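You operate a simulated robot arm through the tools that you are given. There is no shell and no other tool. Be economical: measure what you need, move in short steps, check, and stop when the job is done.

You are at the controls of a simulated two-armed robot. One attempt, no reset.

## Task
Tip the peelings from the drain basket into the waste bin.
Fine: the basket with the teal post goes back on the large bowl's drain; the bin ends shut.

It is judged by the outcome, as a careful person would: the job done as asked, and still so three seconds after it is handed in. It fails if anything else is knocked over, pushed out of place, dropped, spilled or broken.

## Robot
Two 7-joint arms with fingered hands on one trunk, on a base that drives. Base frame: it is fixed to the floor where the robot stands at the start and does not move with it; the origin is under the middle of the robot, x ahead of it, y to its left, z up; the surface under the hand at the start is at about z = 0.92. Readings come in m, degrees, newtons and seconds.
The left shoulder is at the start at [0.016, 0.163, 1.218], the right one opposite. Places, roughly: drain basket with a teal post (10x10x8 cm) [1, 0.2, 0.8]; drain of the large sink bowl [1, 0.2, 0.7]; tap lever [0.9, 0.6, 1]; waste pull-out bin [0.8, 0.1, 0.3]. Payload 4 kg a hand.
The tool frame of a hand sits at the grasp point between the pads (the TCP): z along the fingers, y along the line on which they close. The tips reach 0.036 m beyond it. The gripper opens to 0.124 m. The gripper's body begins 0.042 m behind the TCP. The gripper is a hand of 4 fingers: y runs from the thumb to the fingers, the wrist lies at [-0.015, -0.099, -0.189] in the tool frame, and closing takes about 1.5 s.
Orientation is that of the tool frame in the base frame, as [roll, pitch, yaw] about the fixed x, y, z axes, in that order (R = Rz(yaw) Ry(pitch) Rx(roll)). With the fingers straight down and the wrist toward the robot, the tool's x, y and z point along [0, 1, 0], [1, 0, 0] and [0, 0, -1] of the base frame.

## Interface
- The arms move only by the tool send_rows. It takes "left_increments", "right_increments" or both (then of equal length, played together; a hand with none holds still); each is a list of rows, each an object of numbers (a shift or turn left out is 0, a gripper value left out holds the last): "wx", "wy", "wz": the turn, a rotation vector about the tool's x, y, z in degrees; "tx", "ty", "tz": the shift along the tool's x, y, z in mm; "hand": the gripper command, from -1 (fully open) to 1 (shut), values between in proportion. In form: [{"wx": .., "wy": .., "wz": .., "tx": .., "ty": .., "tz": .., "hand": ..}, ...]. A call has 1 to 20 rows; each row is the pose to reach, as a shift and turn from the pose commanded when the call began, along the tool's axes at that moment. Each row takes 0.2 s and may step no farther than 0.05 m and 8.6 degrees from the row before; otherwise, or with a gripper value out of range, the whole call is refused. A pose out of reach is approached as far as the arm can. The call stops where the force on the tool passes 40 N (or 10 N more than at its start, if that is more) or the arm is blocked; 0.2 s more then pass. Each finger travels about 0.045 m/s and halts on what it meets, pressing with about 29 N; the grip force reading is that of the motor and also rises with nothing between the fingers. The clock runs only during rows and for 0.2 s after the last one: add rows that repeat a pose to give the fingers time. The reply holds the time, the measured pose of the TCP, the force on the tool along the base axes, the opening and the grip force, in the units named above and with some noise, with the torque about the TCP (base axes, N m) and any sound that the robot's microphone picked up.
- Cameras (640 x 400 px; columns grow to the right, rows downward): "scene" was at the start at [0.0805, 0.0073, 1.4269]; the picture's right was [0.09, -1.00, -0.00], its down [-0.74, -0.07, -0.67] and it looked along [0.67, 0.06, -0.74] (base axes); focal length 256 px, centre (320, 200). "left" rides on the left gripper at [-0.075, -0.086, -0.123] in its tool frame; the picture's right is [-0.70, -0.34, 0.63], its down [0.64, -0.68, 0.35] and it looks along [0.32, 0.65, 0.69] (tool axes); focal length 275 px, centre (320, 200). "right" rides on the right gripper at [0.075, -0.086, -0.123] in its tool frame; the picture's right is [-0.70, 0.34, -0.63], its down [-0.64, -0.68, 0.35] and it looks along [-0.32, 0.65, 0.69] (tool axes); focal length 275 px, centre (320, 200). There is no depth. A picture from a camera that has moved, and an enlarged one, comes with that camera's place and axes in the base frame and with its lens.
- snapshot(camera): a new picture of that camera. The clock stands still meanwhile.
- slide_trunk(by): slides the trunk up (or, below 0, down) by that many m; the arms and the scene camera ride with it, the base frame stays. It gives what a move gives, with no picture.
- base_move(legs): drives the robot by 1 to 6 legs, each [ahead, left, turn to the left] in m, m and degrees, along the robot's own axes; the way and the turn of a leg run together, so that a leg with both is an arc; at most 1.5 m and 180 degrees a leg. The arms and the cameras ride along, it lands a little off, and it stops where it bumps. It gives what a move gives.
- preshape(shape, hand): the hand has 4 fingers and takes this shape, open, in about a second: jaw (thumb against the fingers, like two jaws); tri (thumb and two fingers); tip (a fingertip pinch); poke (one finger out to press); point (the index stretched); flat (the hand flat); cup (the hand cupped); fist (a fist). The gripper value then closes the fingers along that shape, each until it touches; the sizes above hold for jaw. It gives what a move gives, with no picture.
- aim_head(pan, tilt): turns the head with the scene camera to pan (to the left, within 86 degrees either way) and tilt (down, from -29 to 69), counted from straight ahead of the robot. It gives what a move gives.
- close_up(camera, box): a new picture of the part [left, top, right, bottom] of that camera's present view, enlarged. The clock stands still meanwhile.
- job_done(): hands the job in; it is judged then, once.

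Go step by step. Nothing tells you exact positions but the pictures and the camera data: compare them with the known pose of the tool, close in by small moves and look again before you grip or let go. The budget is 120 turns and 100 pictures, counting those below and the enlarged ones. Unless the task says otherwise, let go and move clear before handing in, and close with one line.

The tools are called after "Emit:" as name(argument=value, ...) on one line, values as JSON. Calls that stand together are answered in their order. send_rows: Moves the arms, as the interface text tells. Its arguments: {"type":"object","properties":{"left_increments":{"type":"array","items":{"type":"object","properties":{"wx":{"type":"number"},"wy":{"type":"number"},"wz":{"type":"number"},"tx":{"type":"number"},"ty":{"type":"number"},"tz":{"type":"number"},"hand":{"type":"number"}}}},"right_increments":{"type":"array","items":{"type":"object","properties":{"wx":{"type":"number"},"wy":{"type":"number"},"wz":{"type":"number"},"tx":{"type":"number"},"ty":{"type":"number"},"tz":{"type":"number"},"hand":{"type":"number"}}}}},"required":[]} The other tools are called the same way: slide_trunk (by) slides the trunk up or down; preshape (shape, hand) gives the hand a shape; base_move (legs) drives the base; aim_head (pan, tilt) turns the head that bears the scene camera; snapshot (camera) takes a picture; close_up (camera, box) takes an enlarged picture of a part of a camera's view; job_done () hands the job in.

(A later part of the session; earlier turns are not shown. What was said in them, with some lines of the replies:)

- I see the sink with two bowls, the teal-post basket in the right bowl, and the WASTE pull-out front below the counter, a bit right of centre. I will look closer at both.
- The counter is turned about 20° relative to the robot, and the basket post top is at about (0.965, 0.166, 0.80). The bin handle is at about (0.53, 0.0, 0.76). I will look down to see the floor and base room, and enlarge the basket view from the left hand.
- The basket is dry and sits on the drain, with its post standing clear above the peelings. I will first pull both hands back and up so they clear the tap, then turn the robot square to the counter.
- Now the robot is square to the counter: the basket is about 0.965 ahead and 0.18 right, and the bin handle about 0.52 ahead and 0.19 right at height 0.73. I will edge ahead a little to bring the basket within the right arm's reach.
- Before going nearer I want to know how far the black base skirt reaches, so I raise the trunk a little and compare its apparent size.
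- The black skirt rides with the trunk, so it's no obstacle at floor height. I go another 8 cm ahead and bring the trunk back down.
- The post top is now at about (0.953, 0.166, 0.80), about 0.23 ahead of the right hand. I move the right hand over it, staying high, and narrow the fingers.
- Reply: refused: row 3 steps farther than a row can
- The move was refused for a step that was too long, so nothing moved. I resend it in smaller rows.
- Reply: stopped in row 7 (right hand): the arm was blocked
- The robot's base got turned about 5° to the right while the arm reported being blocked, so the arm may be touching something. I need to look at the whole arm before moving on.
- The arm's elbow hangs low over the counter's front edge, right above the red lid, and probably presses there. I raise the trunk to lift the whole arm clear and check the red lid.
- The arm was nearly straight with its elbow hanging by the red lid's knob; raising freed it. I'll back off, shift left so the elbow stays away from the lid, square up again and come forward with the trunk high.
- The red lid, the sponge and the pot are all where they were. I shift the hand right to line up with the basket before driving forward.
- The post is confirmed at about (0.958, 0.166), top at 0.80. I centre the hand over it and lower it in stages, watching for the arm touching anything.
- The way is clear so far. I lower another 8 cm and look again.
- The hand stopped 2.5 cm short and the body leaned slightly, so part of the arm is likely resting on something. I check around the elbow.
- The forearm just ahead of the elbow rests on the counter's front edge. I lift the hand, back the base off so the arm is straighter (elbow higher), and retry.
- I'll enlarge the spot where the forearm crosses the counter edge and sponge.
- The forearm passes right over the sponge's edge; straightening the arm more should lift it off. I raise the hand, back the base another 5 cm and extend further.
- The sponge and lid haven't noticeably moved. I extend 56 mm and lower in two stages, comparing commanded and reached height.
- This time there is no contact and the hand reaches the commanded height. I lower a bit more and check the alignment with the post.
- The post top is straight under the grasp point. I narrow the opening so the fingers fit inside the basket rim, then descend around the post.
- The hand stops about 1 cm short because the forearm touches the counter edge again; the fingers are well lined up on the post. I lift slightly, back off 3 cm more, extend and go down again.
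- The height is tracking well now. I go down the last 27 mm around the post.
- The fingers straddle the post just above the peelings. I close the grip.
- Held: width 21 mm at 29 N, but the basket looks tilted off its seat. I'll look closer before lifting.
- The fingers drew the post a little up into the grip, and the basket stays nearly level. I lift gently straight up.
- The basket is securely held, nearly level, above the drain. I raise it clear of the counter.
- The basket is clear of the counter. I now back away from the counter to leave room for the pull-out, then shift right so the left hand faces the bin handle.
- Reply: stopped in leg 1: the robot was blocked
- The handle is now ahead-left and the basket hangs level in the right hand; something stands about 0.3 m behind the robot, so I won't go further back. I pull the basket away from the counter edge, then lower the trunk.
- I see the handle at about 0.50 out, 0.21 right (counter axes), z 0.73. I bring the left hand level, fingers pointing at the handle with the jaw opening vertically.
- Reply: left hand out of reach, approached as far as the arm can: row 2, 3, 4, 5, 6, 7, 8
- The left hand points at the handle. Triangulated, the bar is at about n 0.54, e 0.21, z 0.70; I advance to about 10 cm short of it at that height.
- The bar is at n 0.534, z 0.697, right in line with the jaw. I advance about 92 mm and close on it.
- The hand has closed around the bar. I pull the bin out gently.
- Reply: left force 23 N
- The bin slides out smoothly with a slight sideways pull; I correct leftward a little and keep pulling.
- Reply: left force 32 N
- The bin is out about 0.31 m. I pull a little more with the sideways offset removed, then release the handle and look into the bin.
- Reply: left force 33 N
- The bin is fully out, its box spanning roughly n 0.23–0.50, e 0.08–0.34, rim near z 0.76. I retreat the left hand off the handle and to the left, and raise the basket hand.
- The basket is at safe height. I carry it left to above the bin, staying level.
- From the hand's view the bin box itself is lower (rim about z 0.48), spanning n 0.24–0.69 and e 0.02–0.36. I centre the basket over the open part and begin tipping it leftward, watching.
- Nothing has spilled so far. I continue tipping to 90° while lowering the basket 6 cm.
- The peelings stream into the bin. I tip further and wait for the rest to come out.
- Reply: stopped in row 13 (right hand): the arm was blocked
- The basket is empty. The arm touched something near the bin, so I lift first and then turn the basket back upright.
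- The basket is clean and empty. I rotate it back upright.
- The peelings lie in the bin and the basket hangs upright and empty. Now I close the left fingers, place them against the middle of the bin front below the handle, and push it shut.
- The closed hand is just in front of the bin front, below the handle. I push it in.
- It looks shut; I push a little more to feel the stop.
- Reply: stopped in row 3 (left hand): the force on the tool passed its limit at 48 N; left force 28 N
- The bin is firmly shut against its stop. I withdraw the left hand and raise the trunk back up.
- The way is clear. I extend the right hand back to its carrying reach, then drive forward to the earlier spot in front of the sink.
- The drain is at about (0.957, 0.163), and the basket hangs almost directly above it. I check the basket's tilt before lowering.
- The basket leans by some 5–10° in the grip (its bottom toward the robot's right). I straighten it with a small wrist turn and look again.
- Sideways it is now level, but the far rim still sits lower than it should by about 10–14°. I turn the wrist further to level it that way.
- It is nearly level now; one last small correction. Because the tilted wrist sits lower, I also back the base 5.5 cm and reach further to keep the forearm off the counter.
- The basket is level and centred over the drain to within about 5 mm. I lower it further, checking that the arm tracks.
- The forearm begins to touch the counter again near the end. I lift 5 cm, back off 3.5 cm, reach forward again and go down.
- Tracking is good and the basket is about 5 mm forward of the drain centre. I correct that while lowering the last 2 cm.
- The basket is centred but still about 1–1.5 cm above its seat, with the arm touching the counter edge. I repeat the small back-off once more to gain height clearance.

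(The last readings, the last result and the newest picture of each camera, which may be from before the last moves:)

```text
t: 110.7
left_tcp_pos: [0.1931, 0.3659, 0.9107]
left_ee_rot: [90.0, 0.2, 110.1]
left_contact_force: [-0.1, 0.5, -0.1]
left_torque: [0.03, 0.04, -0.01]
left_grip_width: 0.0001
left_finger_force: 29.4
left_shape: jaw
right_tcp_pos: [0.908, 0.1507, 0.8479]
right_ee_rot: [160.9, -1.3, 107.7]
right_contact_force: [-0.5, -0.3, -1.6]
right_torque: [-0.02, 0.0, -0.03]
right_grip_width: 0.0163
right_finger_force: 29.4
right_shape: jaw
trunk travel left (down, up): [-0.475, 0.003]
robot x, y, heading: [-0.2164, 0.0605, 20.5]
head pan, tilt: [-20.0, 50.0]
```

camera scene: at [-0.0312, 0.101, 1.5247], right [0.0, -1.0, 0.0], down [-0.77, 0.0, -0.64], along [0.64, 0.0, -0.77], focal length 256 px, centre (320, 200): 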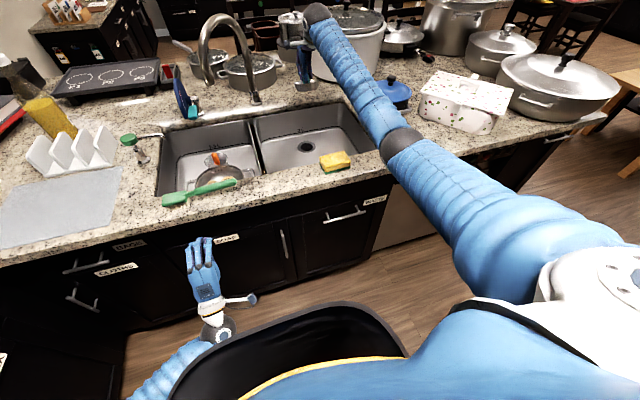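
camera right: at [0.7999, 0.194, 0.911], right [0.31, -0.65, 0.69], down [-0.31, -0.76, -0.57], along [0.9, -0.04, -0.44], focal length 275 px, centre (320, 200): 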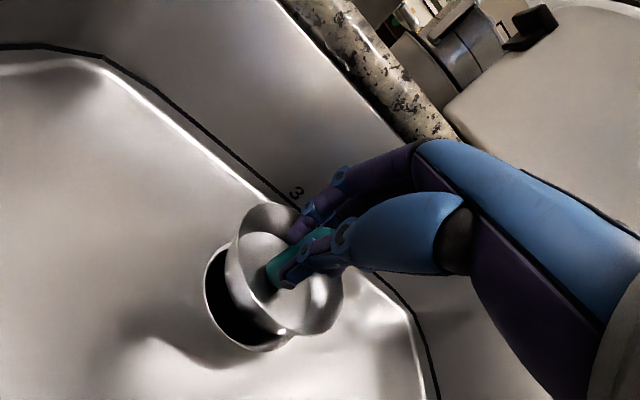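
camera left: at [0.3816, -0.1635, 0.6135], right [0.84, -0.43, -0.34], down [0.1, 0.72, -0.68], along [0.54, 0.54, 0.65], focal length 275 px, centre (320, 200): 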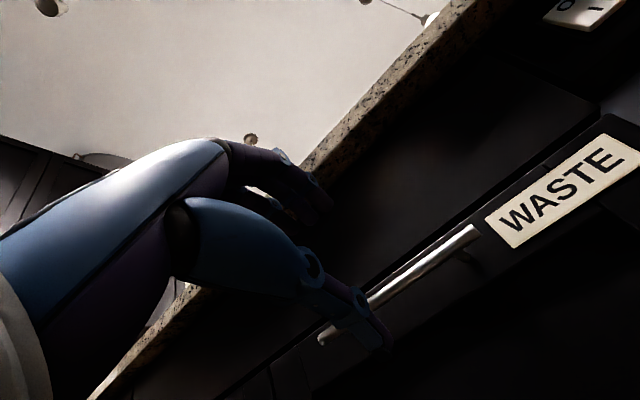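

Emit:
send_rows(right_increments=[{"ty": 16, "tz": 5}, {"ty": 31, "tz": 11}, {"ty": 27, "tz": 23}, {"ty": 23, "tz": 34}, {"ty": 20, "tz": 43}, {"ty": 17, "tz": 51}, {"ty": 17, "tz": 51}])

Emit:
snapshot(camera="right")

Emit:
close_up(camera="scene", box=[260, 95, 340, 145])

```text
t: 112.3
left_tcp_pos: [0.1932, 0.367, 0.9115]
left_ee_rot: [90.2, 0.2, 110.0]
left_contact_force: [0.1, 0.1, 1.0]
left_torque: [0.02, -0.02, 0.0]
left_grip_width: 0.0
left_finger_force: 28.8
left_shape: jaw
right_tcp_pos: [0.9269, 0.1528, 0.8212]
right_ee_rot: [161.2, -1.2, 107.5]
right_contact_force: [-1.1, -0.4, -0.8]
right_torque: [0.0, 0.0, 0.01]
right_grip_width: 0.0162
right_finger_force: 29.5
right_shape: jaw
right hand out of reach, approached as far as the arm can: row 2, 3, 4, 5, 6, 7
trunk travel left (down, up): [-0.475, 0.003]
robot x, y, heading: [-0.2159, 0.0604, 20.2]
head pan, tilt: [-20.0, 50.0]
```

```text
11 pictures are left
camera right: at [0.7886, 0.1865, 0.9123], right [0.32, -0.64, 0.69], down [-0.32, -0.76, -0.56], along [0.89, -0.04, -0.45], focal length 275 px, centre (320, 200)
```

right: 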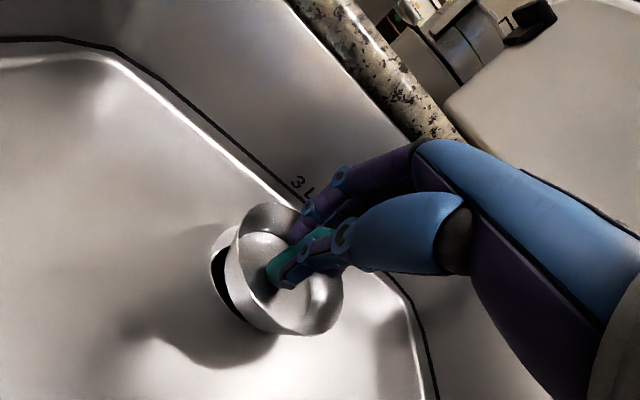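

```text
8.00 times, centred on (300, 120) of scene
camera zoom: at [-0.1476, 0.0586, 1.5247], right [0.01, -1.0, 0.0], down [-0.77, 0.0, -0.64], along [0.64, 0.0, -0.77], focal length 2044 px, centre (480, 840)
```

zoom: 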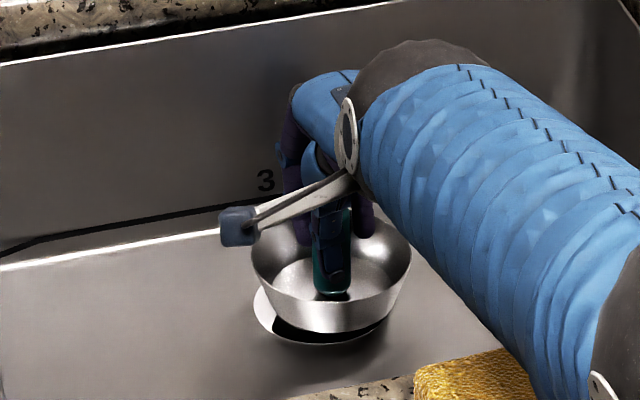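

The arm is now fully stretched, 1.5 cm short. I nudge the base forward and left by that, then use the trunk slide to lower the basket, since the straight arm stays high.

Emit:
base_move(legs=[[0.015, 0.004, 0]])

Emit:
slide_trunk(by=-0.012)

Emit:
close_up(camera="scene", box=[260, 95, 340, 145])

Emit:
snapshot(camera="right")

```text
t: 113.1
left_tcp_pos: [0.205, 0.374, 0.9106]
left_ee_rot: [90.1, 0.1, 109.9]
left_contact_force: [0.4, 0.6, -0.3]
left_torque: [0.0, -0.02, 0.02]
left_grip_width: 0.0001
left_finger_force: 29.4
left_shape: jaw
right_tcp_pos: [0.9392, 0.1631, 0.8224]
right_ee_rot: [161.0, -1.3, 107.5]
right_contact_force: [-0.1, -0.4, -1.7]
right_torque: [0.0, 0.01, 0.03]
right_grip_width: 0.0159
right_finger_force: 29.0
right_shape: jaw
trunk travel left (down, up): [-0.475, 0.003]
robot x, y, heading: [-0.2012, 0.0694, 20.5]
head pan, tilt: [-20.0, 50.0]
```

```text
t: 113.7
left_tcp_pos: [0.2045, 0.3747, 0.8985]
left_ee_rot: [90.2, 0.2, 110.1]
left_contact_force: [-0.1, 1.6, -0.4]
left_torque: [0.01, 0.02, 0.01]
left_grip_width: 0.0
left_finger_force: 29.4
left_shape: jaw
right_tcp_pos: [0.9395, 0.1634, 0.8096]
right_ee_rot: [161.1, -1.2, 107.7]
right_contact_force: [-0.8, 0.2, 1.2]
right_torque: [-0.13, 0.03, -0.05]
right_grip_width: 0.016
right_finger_force: 29.1
right_shape: jaw
trunk travel left (down, up): [-0.463, 0.015]
robot x, y, heading: [-0.2015, 0.0685, 20.4]
head pan, tilt: [-20.0, 50.0]
```

```text
8.00 times, centred on (300, 120) of scene
camera zoom: at [-0.1345, 0.0679, 1.5129], right [0.01, -1.0, 0.0], down [-0.77, 0.0, -0.64], along [0.64, 0.0, -0.77], focal length 2044 px, centre (480, 840)
```

zoom: 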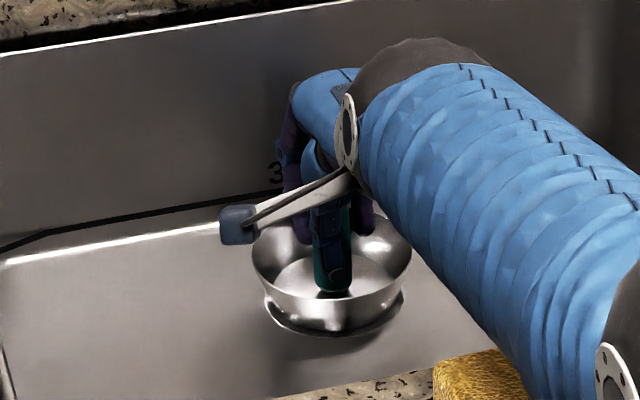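

```text
8 pictures are left
camera right: at [0.8013, 0.1956, 0.9001], right [0.32, -0.64, 0.69], down [-0.32, -0.76, -0.56], along [0.89, -0.04, -0.45], focal length 275 px, centre (320, 200)
```

right: 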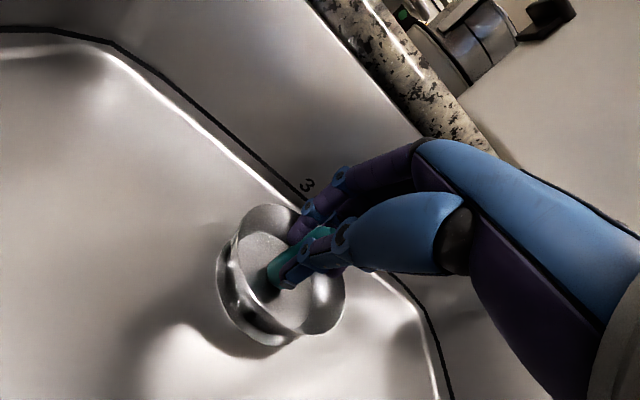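

The basket sits over the drain and just begins to touch. I lower another 8 mm.

Emit:
slide_trunk(by=-0.008)

Emit:
close_up(camera="scene", box=[260, 95, 340, 145])

```text
t: 114.2
left_tcp_pos: [0.203, 0.3738, 0.8916]
left_ee_rot: [90.0, 0.3, 110.0]
left_contact_force: [0.2, 0.0, 0.4]
left_torque: [0.01, -0.01, 0.01]
left_grip_width: 0.0001
left_finger_force: 28.8
left_shape: jaw
right_tcp_pos: [0.9386, 0.163, 0.8078]
right_ee_rot: [160.8, -1.3, 107.6]
right_contact_force: [-6.7, -1.1, 25.7]
right_torque: [-0.01, -0.24, -0.04]
right_grip_width: 0.0154
right_finger_force: 29.2
right_shape: jaw
trunk travel left (down, up): [-0.455, 0.023]
robot x, y, heading: [-0.2043, 0.0759, 20.3]
head pan, tilt: [-20.0, 50.0]
```

```text
8.00 times, centred on (300, 120) of scene
camera zoom: at [-0.1376, 0.0669, 1.5055], right [0.01, -1.0, 0.0], down [-0.77, 0.0, -0.64], along [0.64, 0.0, -0.77], focal length 2044 px, centre (480, 840)
```

zoom: 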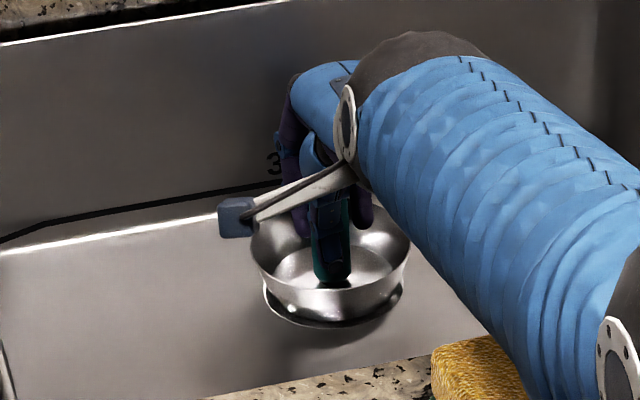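

The basket rests on its seat (25 N contact). I relieve the pressure slightly, then open the fingers just enough to free the post.

Emit:
slide_trunk(by=0.005)

Emit:
send_rows(right_increments=[{"hand": 0.6}, {"hand": 0.4}, {"hand": 0.3}, {"hand": 0.2}, {"hand": 0.2}, {"hand": 0.2}])

Emit:
snapshot(camera="right")

```text
t: 114.8
left_tcp_pos: [0.2043, 0.3757, 0.8956]
left_ee_rot: [90.1, 0.2, 110.1]
left_contact_force: [0.5, 0.4, -0.3]
left_torque: [-0.01, 0.01, 0.0]
left_grip_width: 0.0001
left_finger_force: 28.6
left_shape: jaw
right_tcp_pos: [0.9388, 0.1626, 0.8082]
right_ee_rot: [161.1, -1.3, 107.7]
right_contact_force: [3.1, 1.7, 13.0]
right_torque: [0.04, -0.34, -0.01]
right_grip_width: 0.0153
right_finger_force: 29.1
right_shape: jaw
trunk travel left (down, up): [-0.46, 0.018]
robot x, y, heading: [-0.2023, 0.0711, 20.3]
head pan, tilt: [-20.0, 50.0]
```

```text
t: 116.2
left_tcp_pos: [0.2058, 0.3748, 0.896]
left_ee_rot: [90.0, 0.1, 110.1]
left_contact_force: [-0.2, 0.2, -0.8]
left_torque: [0.01, 0.0, 0.03]
left_grip_width: 0.0001
left_finger_force: 28.1
left_shape: jaw
right_tcp_pos: [0.9383, 0.1627, 0.806]
right_ee_rot: [161.1, -1.3, 107.5]
right_contact_force: [0.0, -0.2, -0.8]
right_torque: [-0.02, -0.02, 0.01]
right_grip_width: 0.0492
right_finger_force: 0.1
right_shape: jaw
trunk travel left (down, up): [-0.46, 0.018]
robot x, y, heading: [-0.2015, 0.07, 20.4]
head pan, tilt: [-20.0, 50.0]
```

```text
6 pictures are left
camera right: at [0.8011, 0.1952, 0.8973], right [0.32, -0.64, 0.69], down [-0.32, -0.76, -0.56], along [0.89, -0.04, -0.45], focal length 275 px, centre (320, 200)
```

right: 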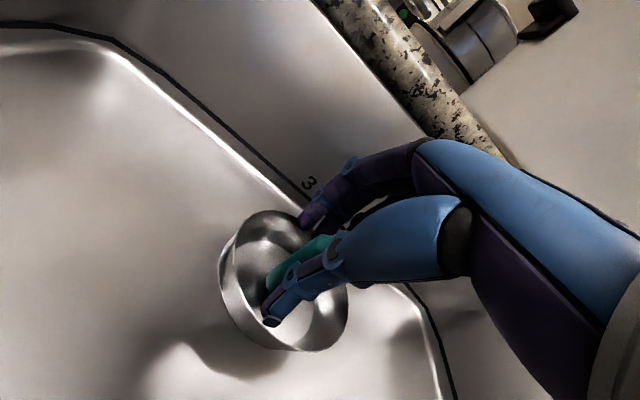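

The basket has settled on the drain and is free. I withdraw the hand straight up.

Emit:
send_rows(right_increments=[{"ty": 5, "tz": -14}, {"ty": 10, "tz": -28}, {"ty": 16, "tz": -47}, {"ty": 26, "tz": -76}, {"ty": 36, "tz": -104}, {"ty": 46, "tz": -132}, {"ty": 55, "tz": -160}, {"ty": 65, "tz": -189}, {"ty": 75, "tz": -217}])

Emit:
snapshot(camera="right")

```text
t: 118.2
left_tcp_pos: [0.2043, 0.3744, 0.8965]
left_ee_rot: [90.1, 0.1, 110.0]
left_contact_force: [-1.3, -0.7, 0.8]
left_torque: [-0.04, 0.01, -0.02]
left_grip_width: 0.0
left_finger_force: 28.9
left_shape: jaw
right_tcp_pos: [0.9909, 0.173, 1.0293]
right_ee_rot: [161.2, -1.2, 107.5]
right_contact_force: [-1.1, -0.2, 0.3]
right_torque: [0.0, -0.04, 0.0]
right_grip_width: 0.0492
right_finger_force: 0.1
right_shape: jaw
right hand out of reach, approached as far as the arm can: row 1, 2, 3, 4, 5, 6, 7, 8, 9
trunk travel left (down, up): [-0.46, 0.018]
robot x, y, heading: [-0.2028, 0.0708, 20.4]
head pan, tilt: [-20.0, 50.0]
```

```text
5 pictures are left
camera right: at [0.8533, 0.206, 1.1208], right [0.32, -0.64, 0.69], down [-0.32, -0.76, -0.56], along [0.89, -0.04, -0.45], focal length 275 px, centre (320, 200)
```

right: 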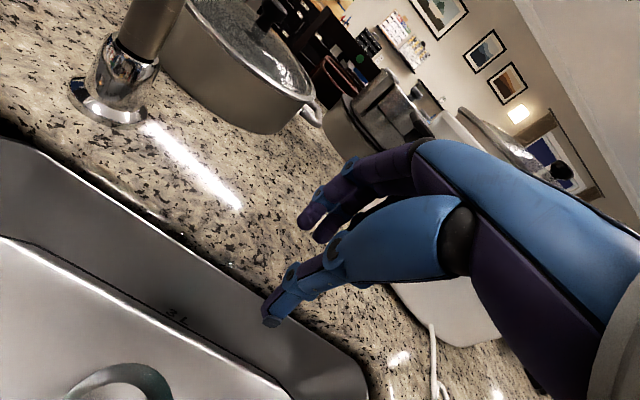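

The hand is clear, though it drifted forward while rising. I check the basket on the drain.

Emit:
close_up(camera="scene", box=[240, 70, 400, 170])

```text
4.00 times, centred on (320, 120) of scene
camera zoom: at [-0.1359, 0.0673, 1.5105], right [0.01, -1.0, 0.0], down [-0.77, 0.0, -0.64], along [0.64, 0.0, -0.77], focal length 1022 px, centre (320, 520)
```

zoom: 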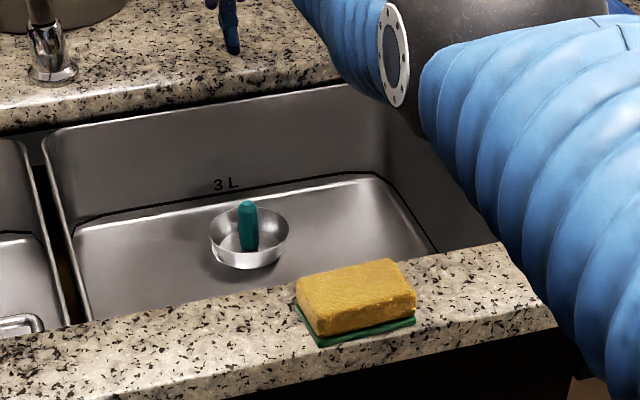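

The basket stands upright on the drain. I take a closer look at the seat and check the bin front.

Emit:
close_up(camera="scene", box=[276, 108, 340, 148])

Emit:
base_move(legs=[[-0.1, 0, 0]])

```text
10.00 times, centred on (308, 128) of scene
camera zoom: at [-0.1359, 0.0673, 1.5105], right [0.01, -1.0, 0.0], down [-0.77, 0.0, -0.64], along [0.64, 0.0, -0.77], focal length 2555 px, centre (440, 920)
```

zoom: 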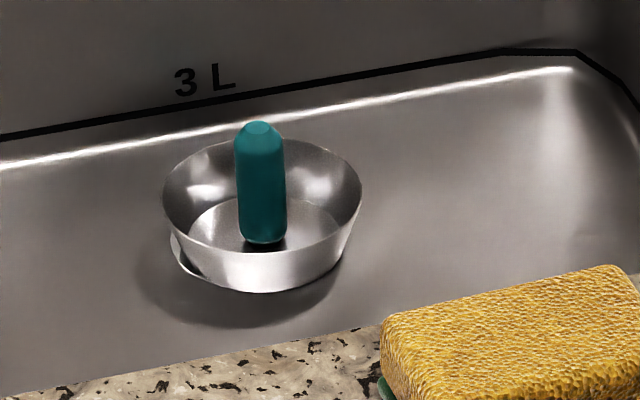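

```text
t: 119.3
left_tcp_pos: [0.1085, 0.3387, 0.8964]
left_ee_rot: [90.1, 0.2, 110.0]
left_contact_force: [0.4, -0.8, 0.3]
left_torque: [-0.05, 0.02, -0.03]
left_grip_width: 0.0
left_finger_force: 29.0
left_shape: jaw
right_tcp_pos: [0.895, 0.1344, 1.0315]
right_ee_rot: [161.2, -1.3, 107.4]
right_contact_force: [0.1, 0.6, -0.3]
right_torque: [-0.02, -0.02, 0.0]
right_grip_width: 0.0494
right_finger_force: 0.1
right_shape: jaw
trunk travel left (down, up): [-0.46, 0.018]
robot x, y, heading: [-0.2986, 0.0395, 20.2]
head pan, tilt: [-20.0, 50.0]
```

The basket looks upright and seated, with a sliver of drain ring showing at the left. I use one hand-camera view from above to confirm its height and centring.

Emit:
close_up(camera="right", box=[112, 250, 272, 350])

```text
4.00 times, centred on (192, 300) of right
camera zoom: at [0.758, 0.1678, 1.1215], right [0.32, -0.64, 0.69], down [-0.32, -0.76, -0.56], along [0.89, -0.04, -0.45], focal length 1101 px, centre (832, -200)
```

zoom: 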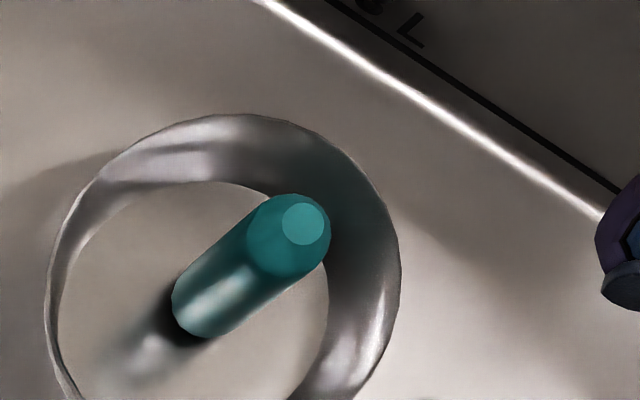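

The post top is at z ≈ 0.797 and (0.957, 0.160), the same as at the start, so the basket is seated. One last overall look.

Emit:
snapshot(camera="scene")

```text
1 pictures are left
camera scene: at [-0.2317, 0.0313, 1.5104], right [0.0, -1.0, 0.0], down [-0.77, 0.0, -0.64], along [0.64, 0.0, -0.77], focal length 256 px, centre (320, 200)
```

scene: 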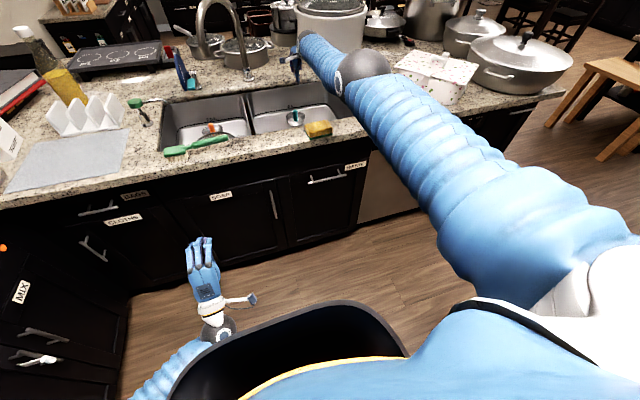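

The basket is back on the drain, the bin front is flush and shut, and both hands are clear; everything I can see is in place, though the arm hides the blue pot and red lid in this view. Handing in.

Emit:
job_done()

```text
The job is handed in.
```

The peelings are in the waste bin, the basket with the teal post is back on the large bowl's drain, and the bin is pushed shut.
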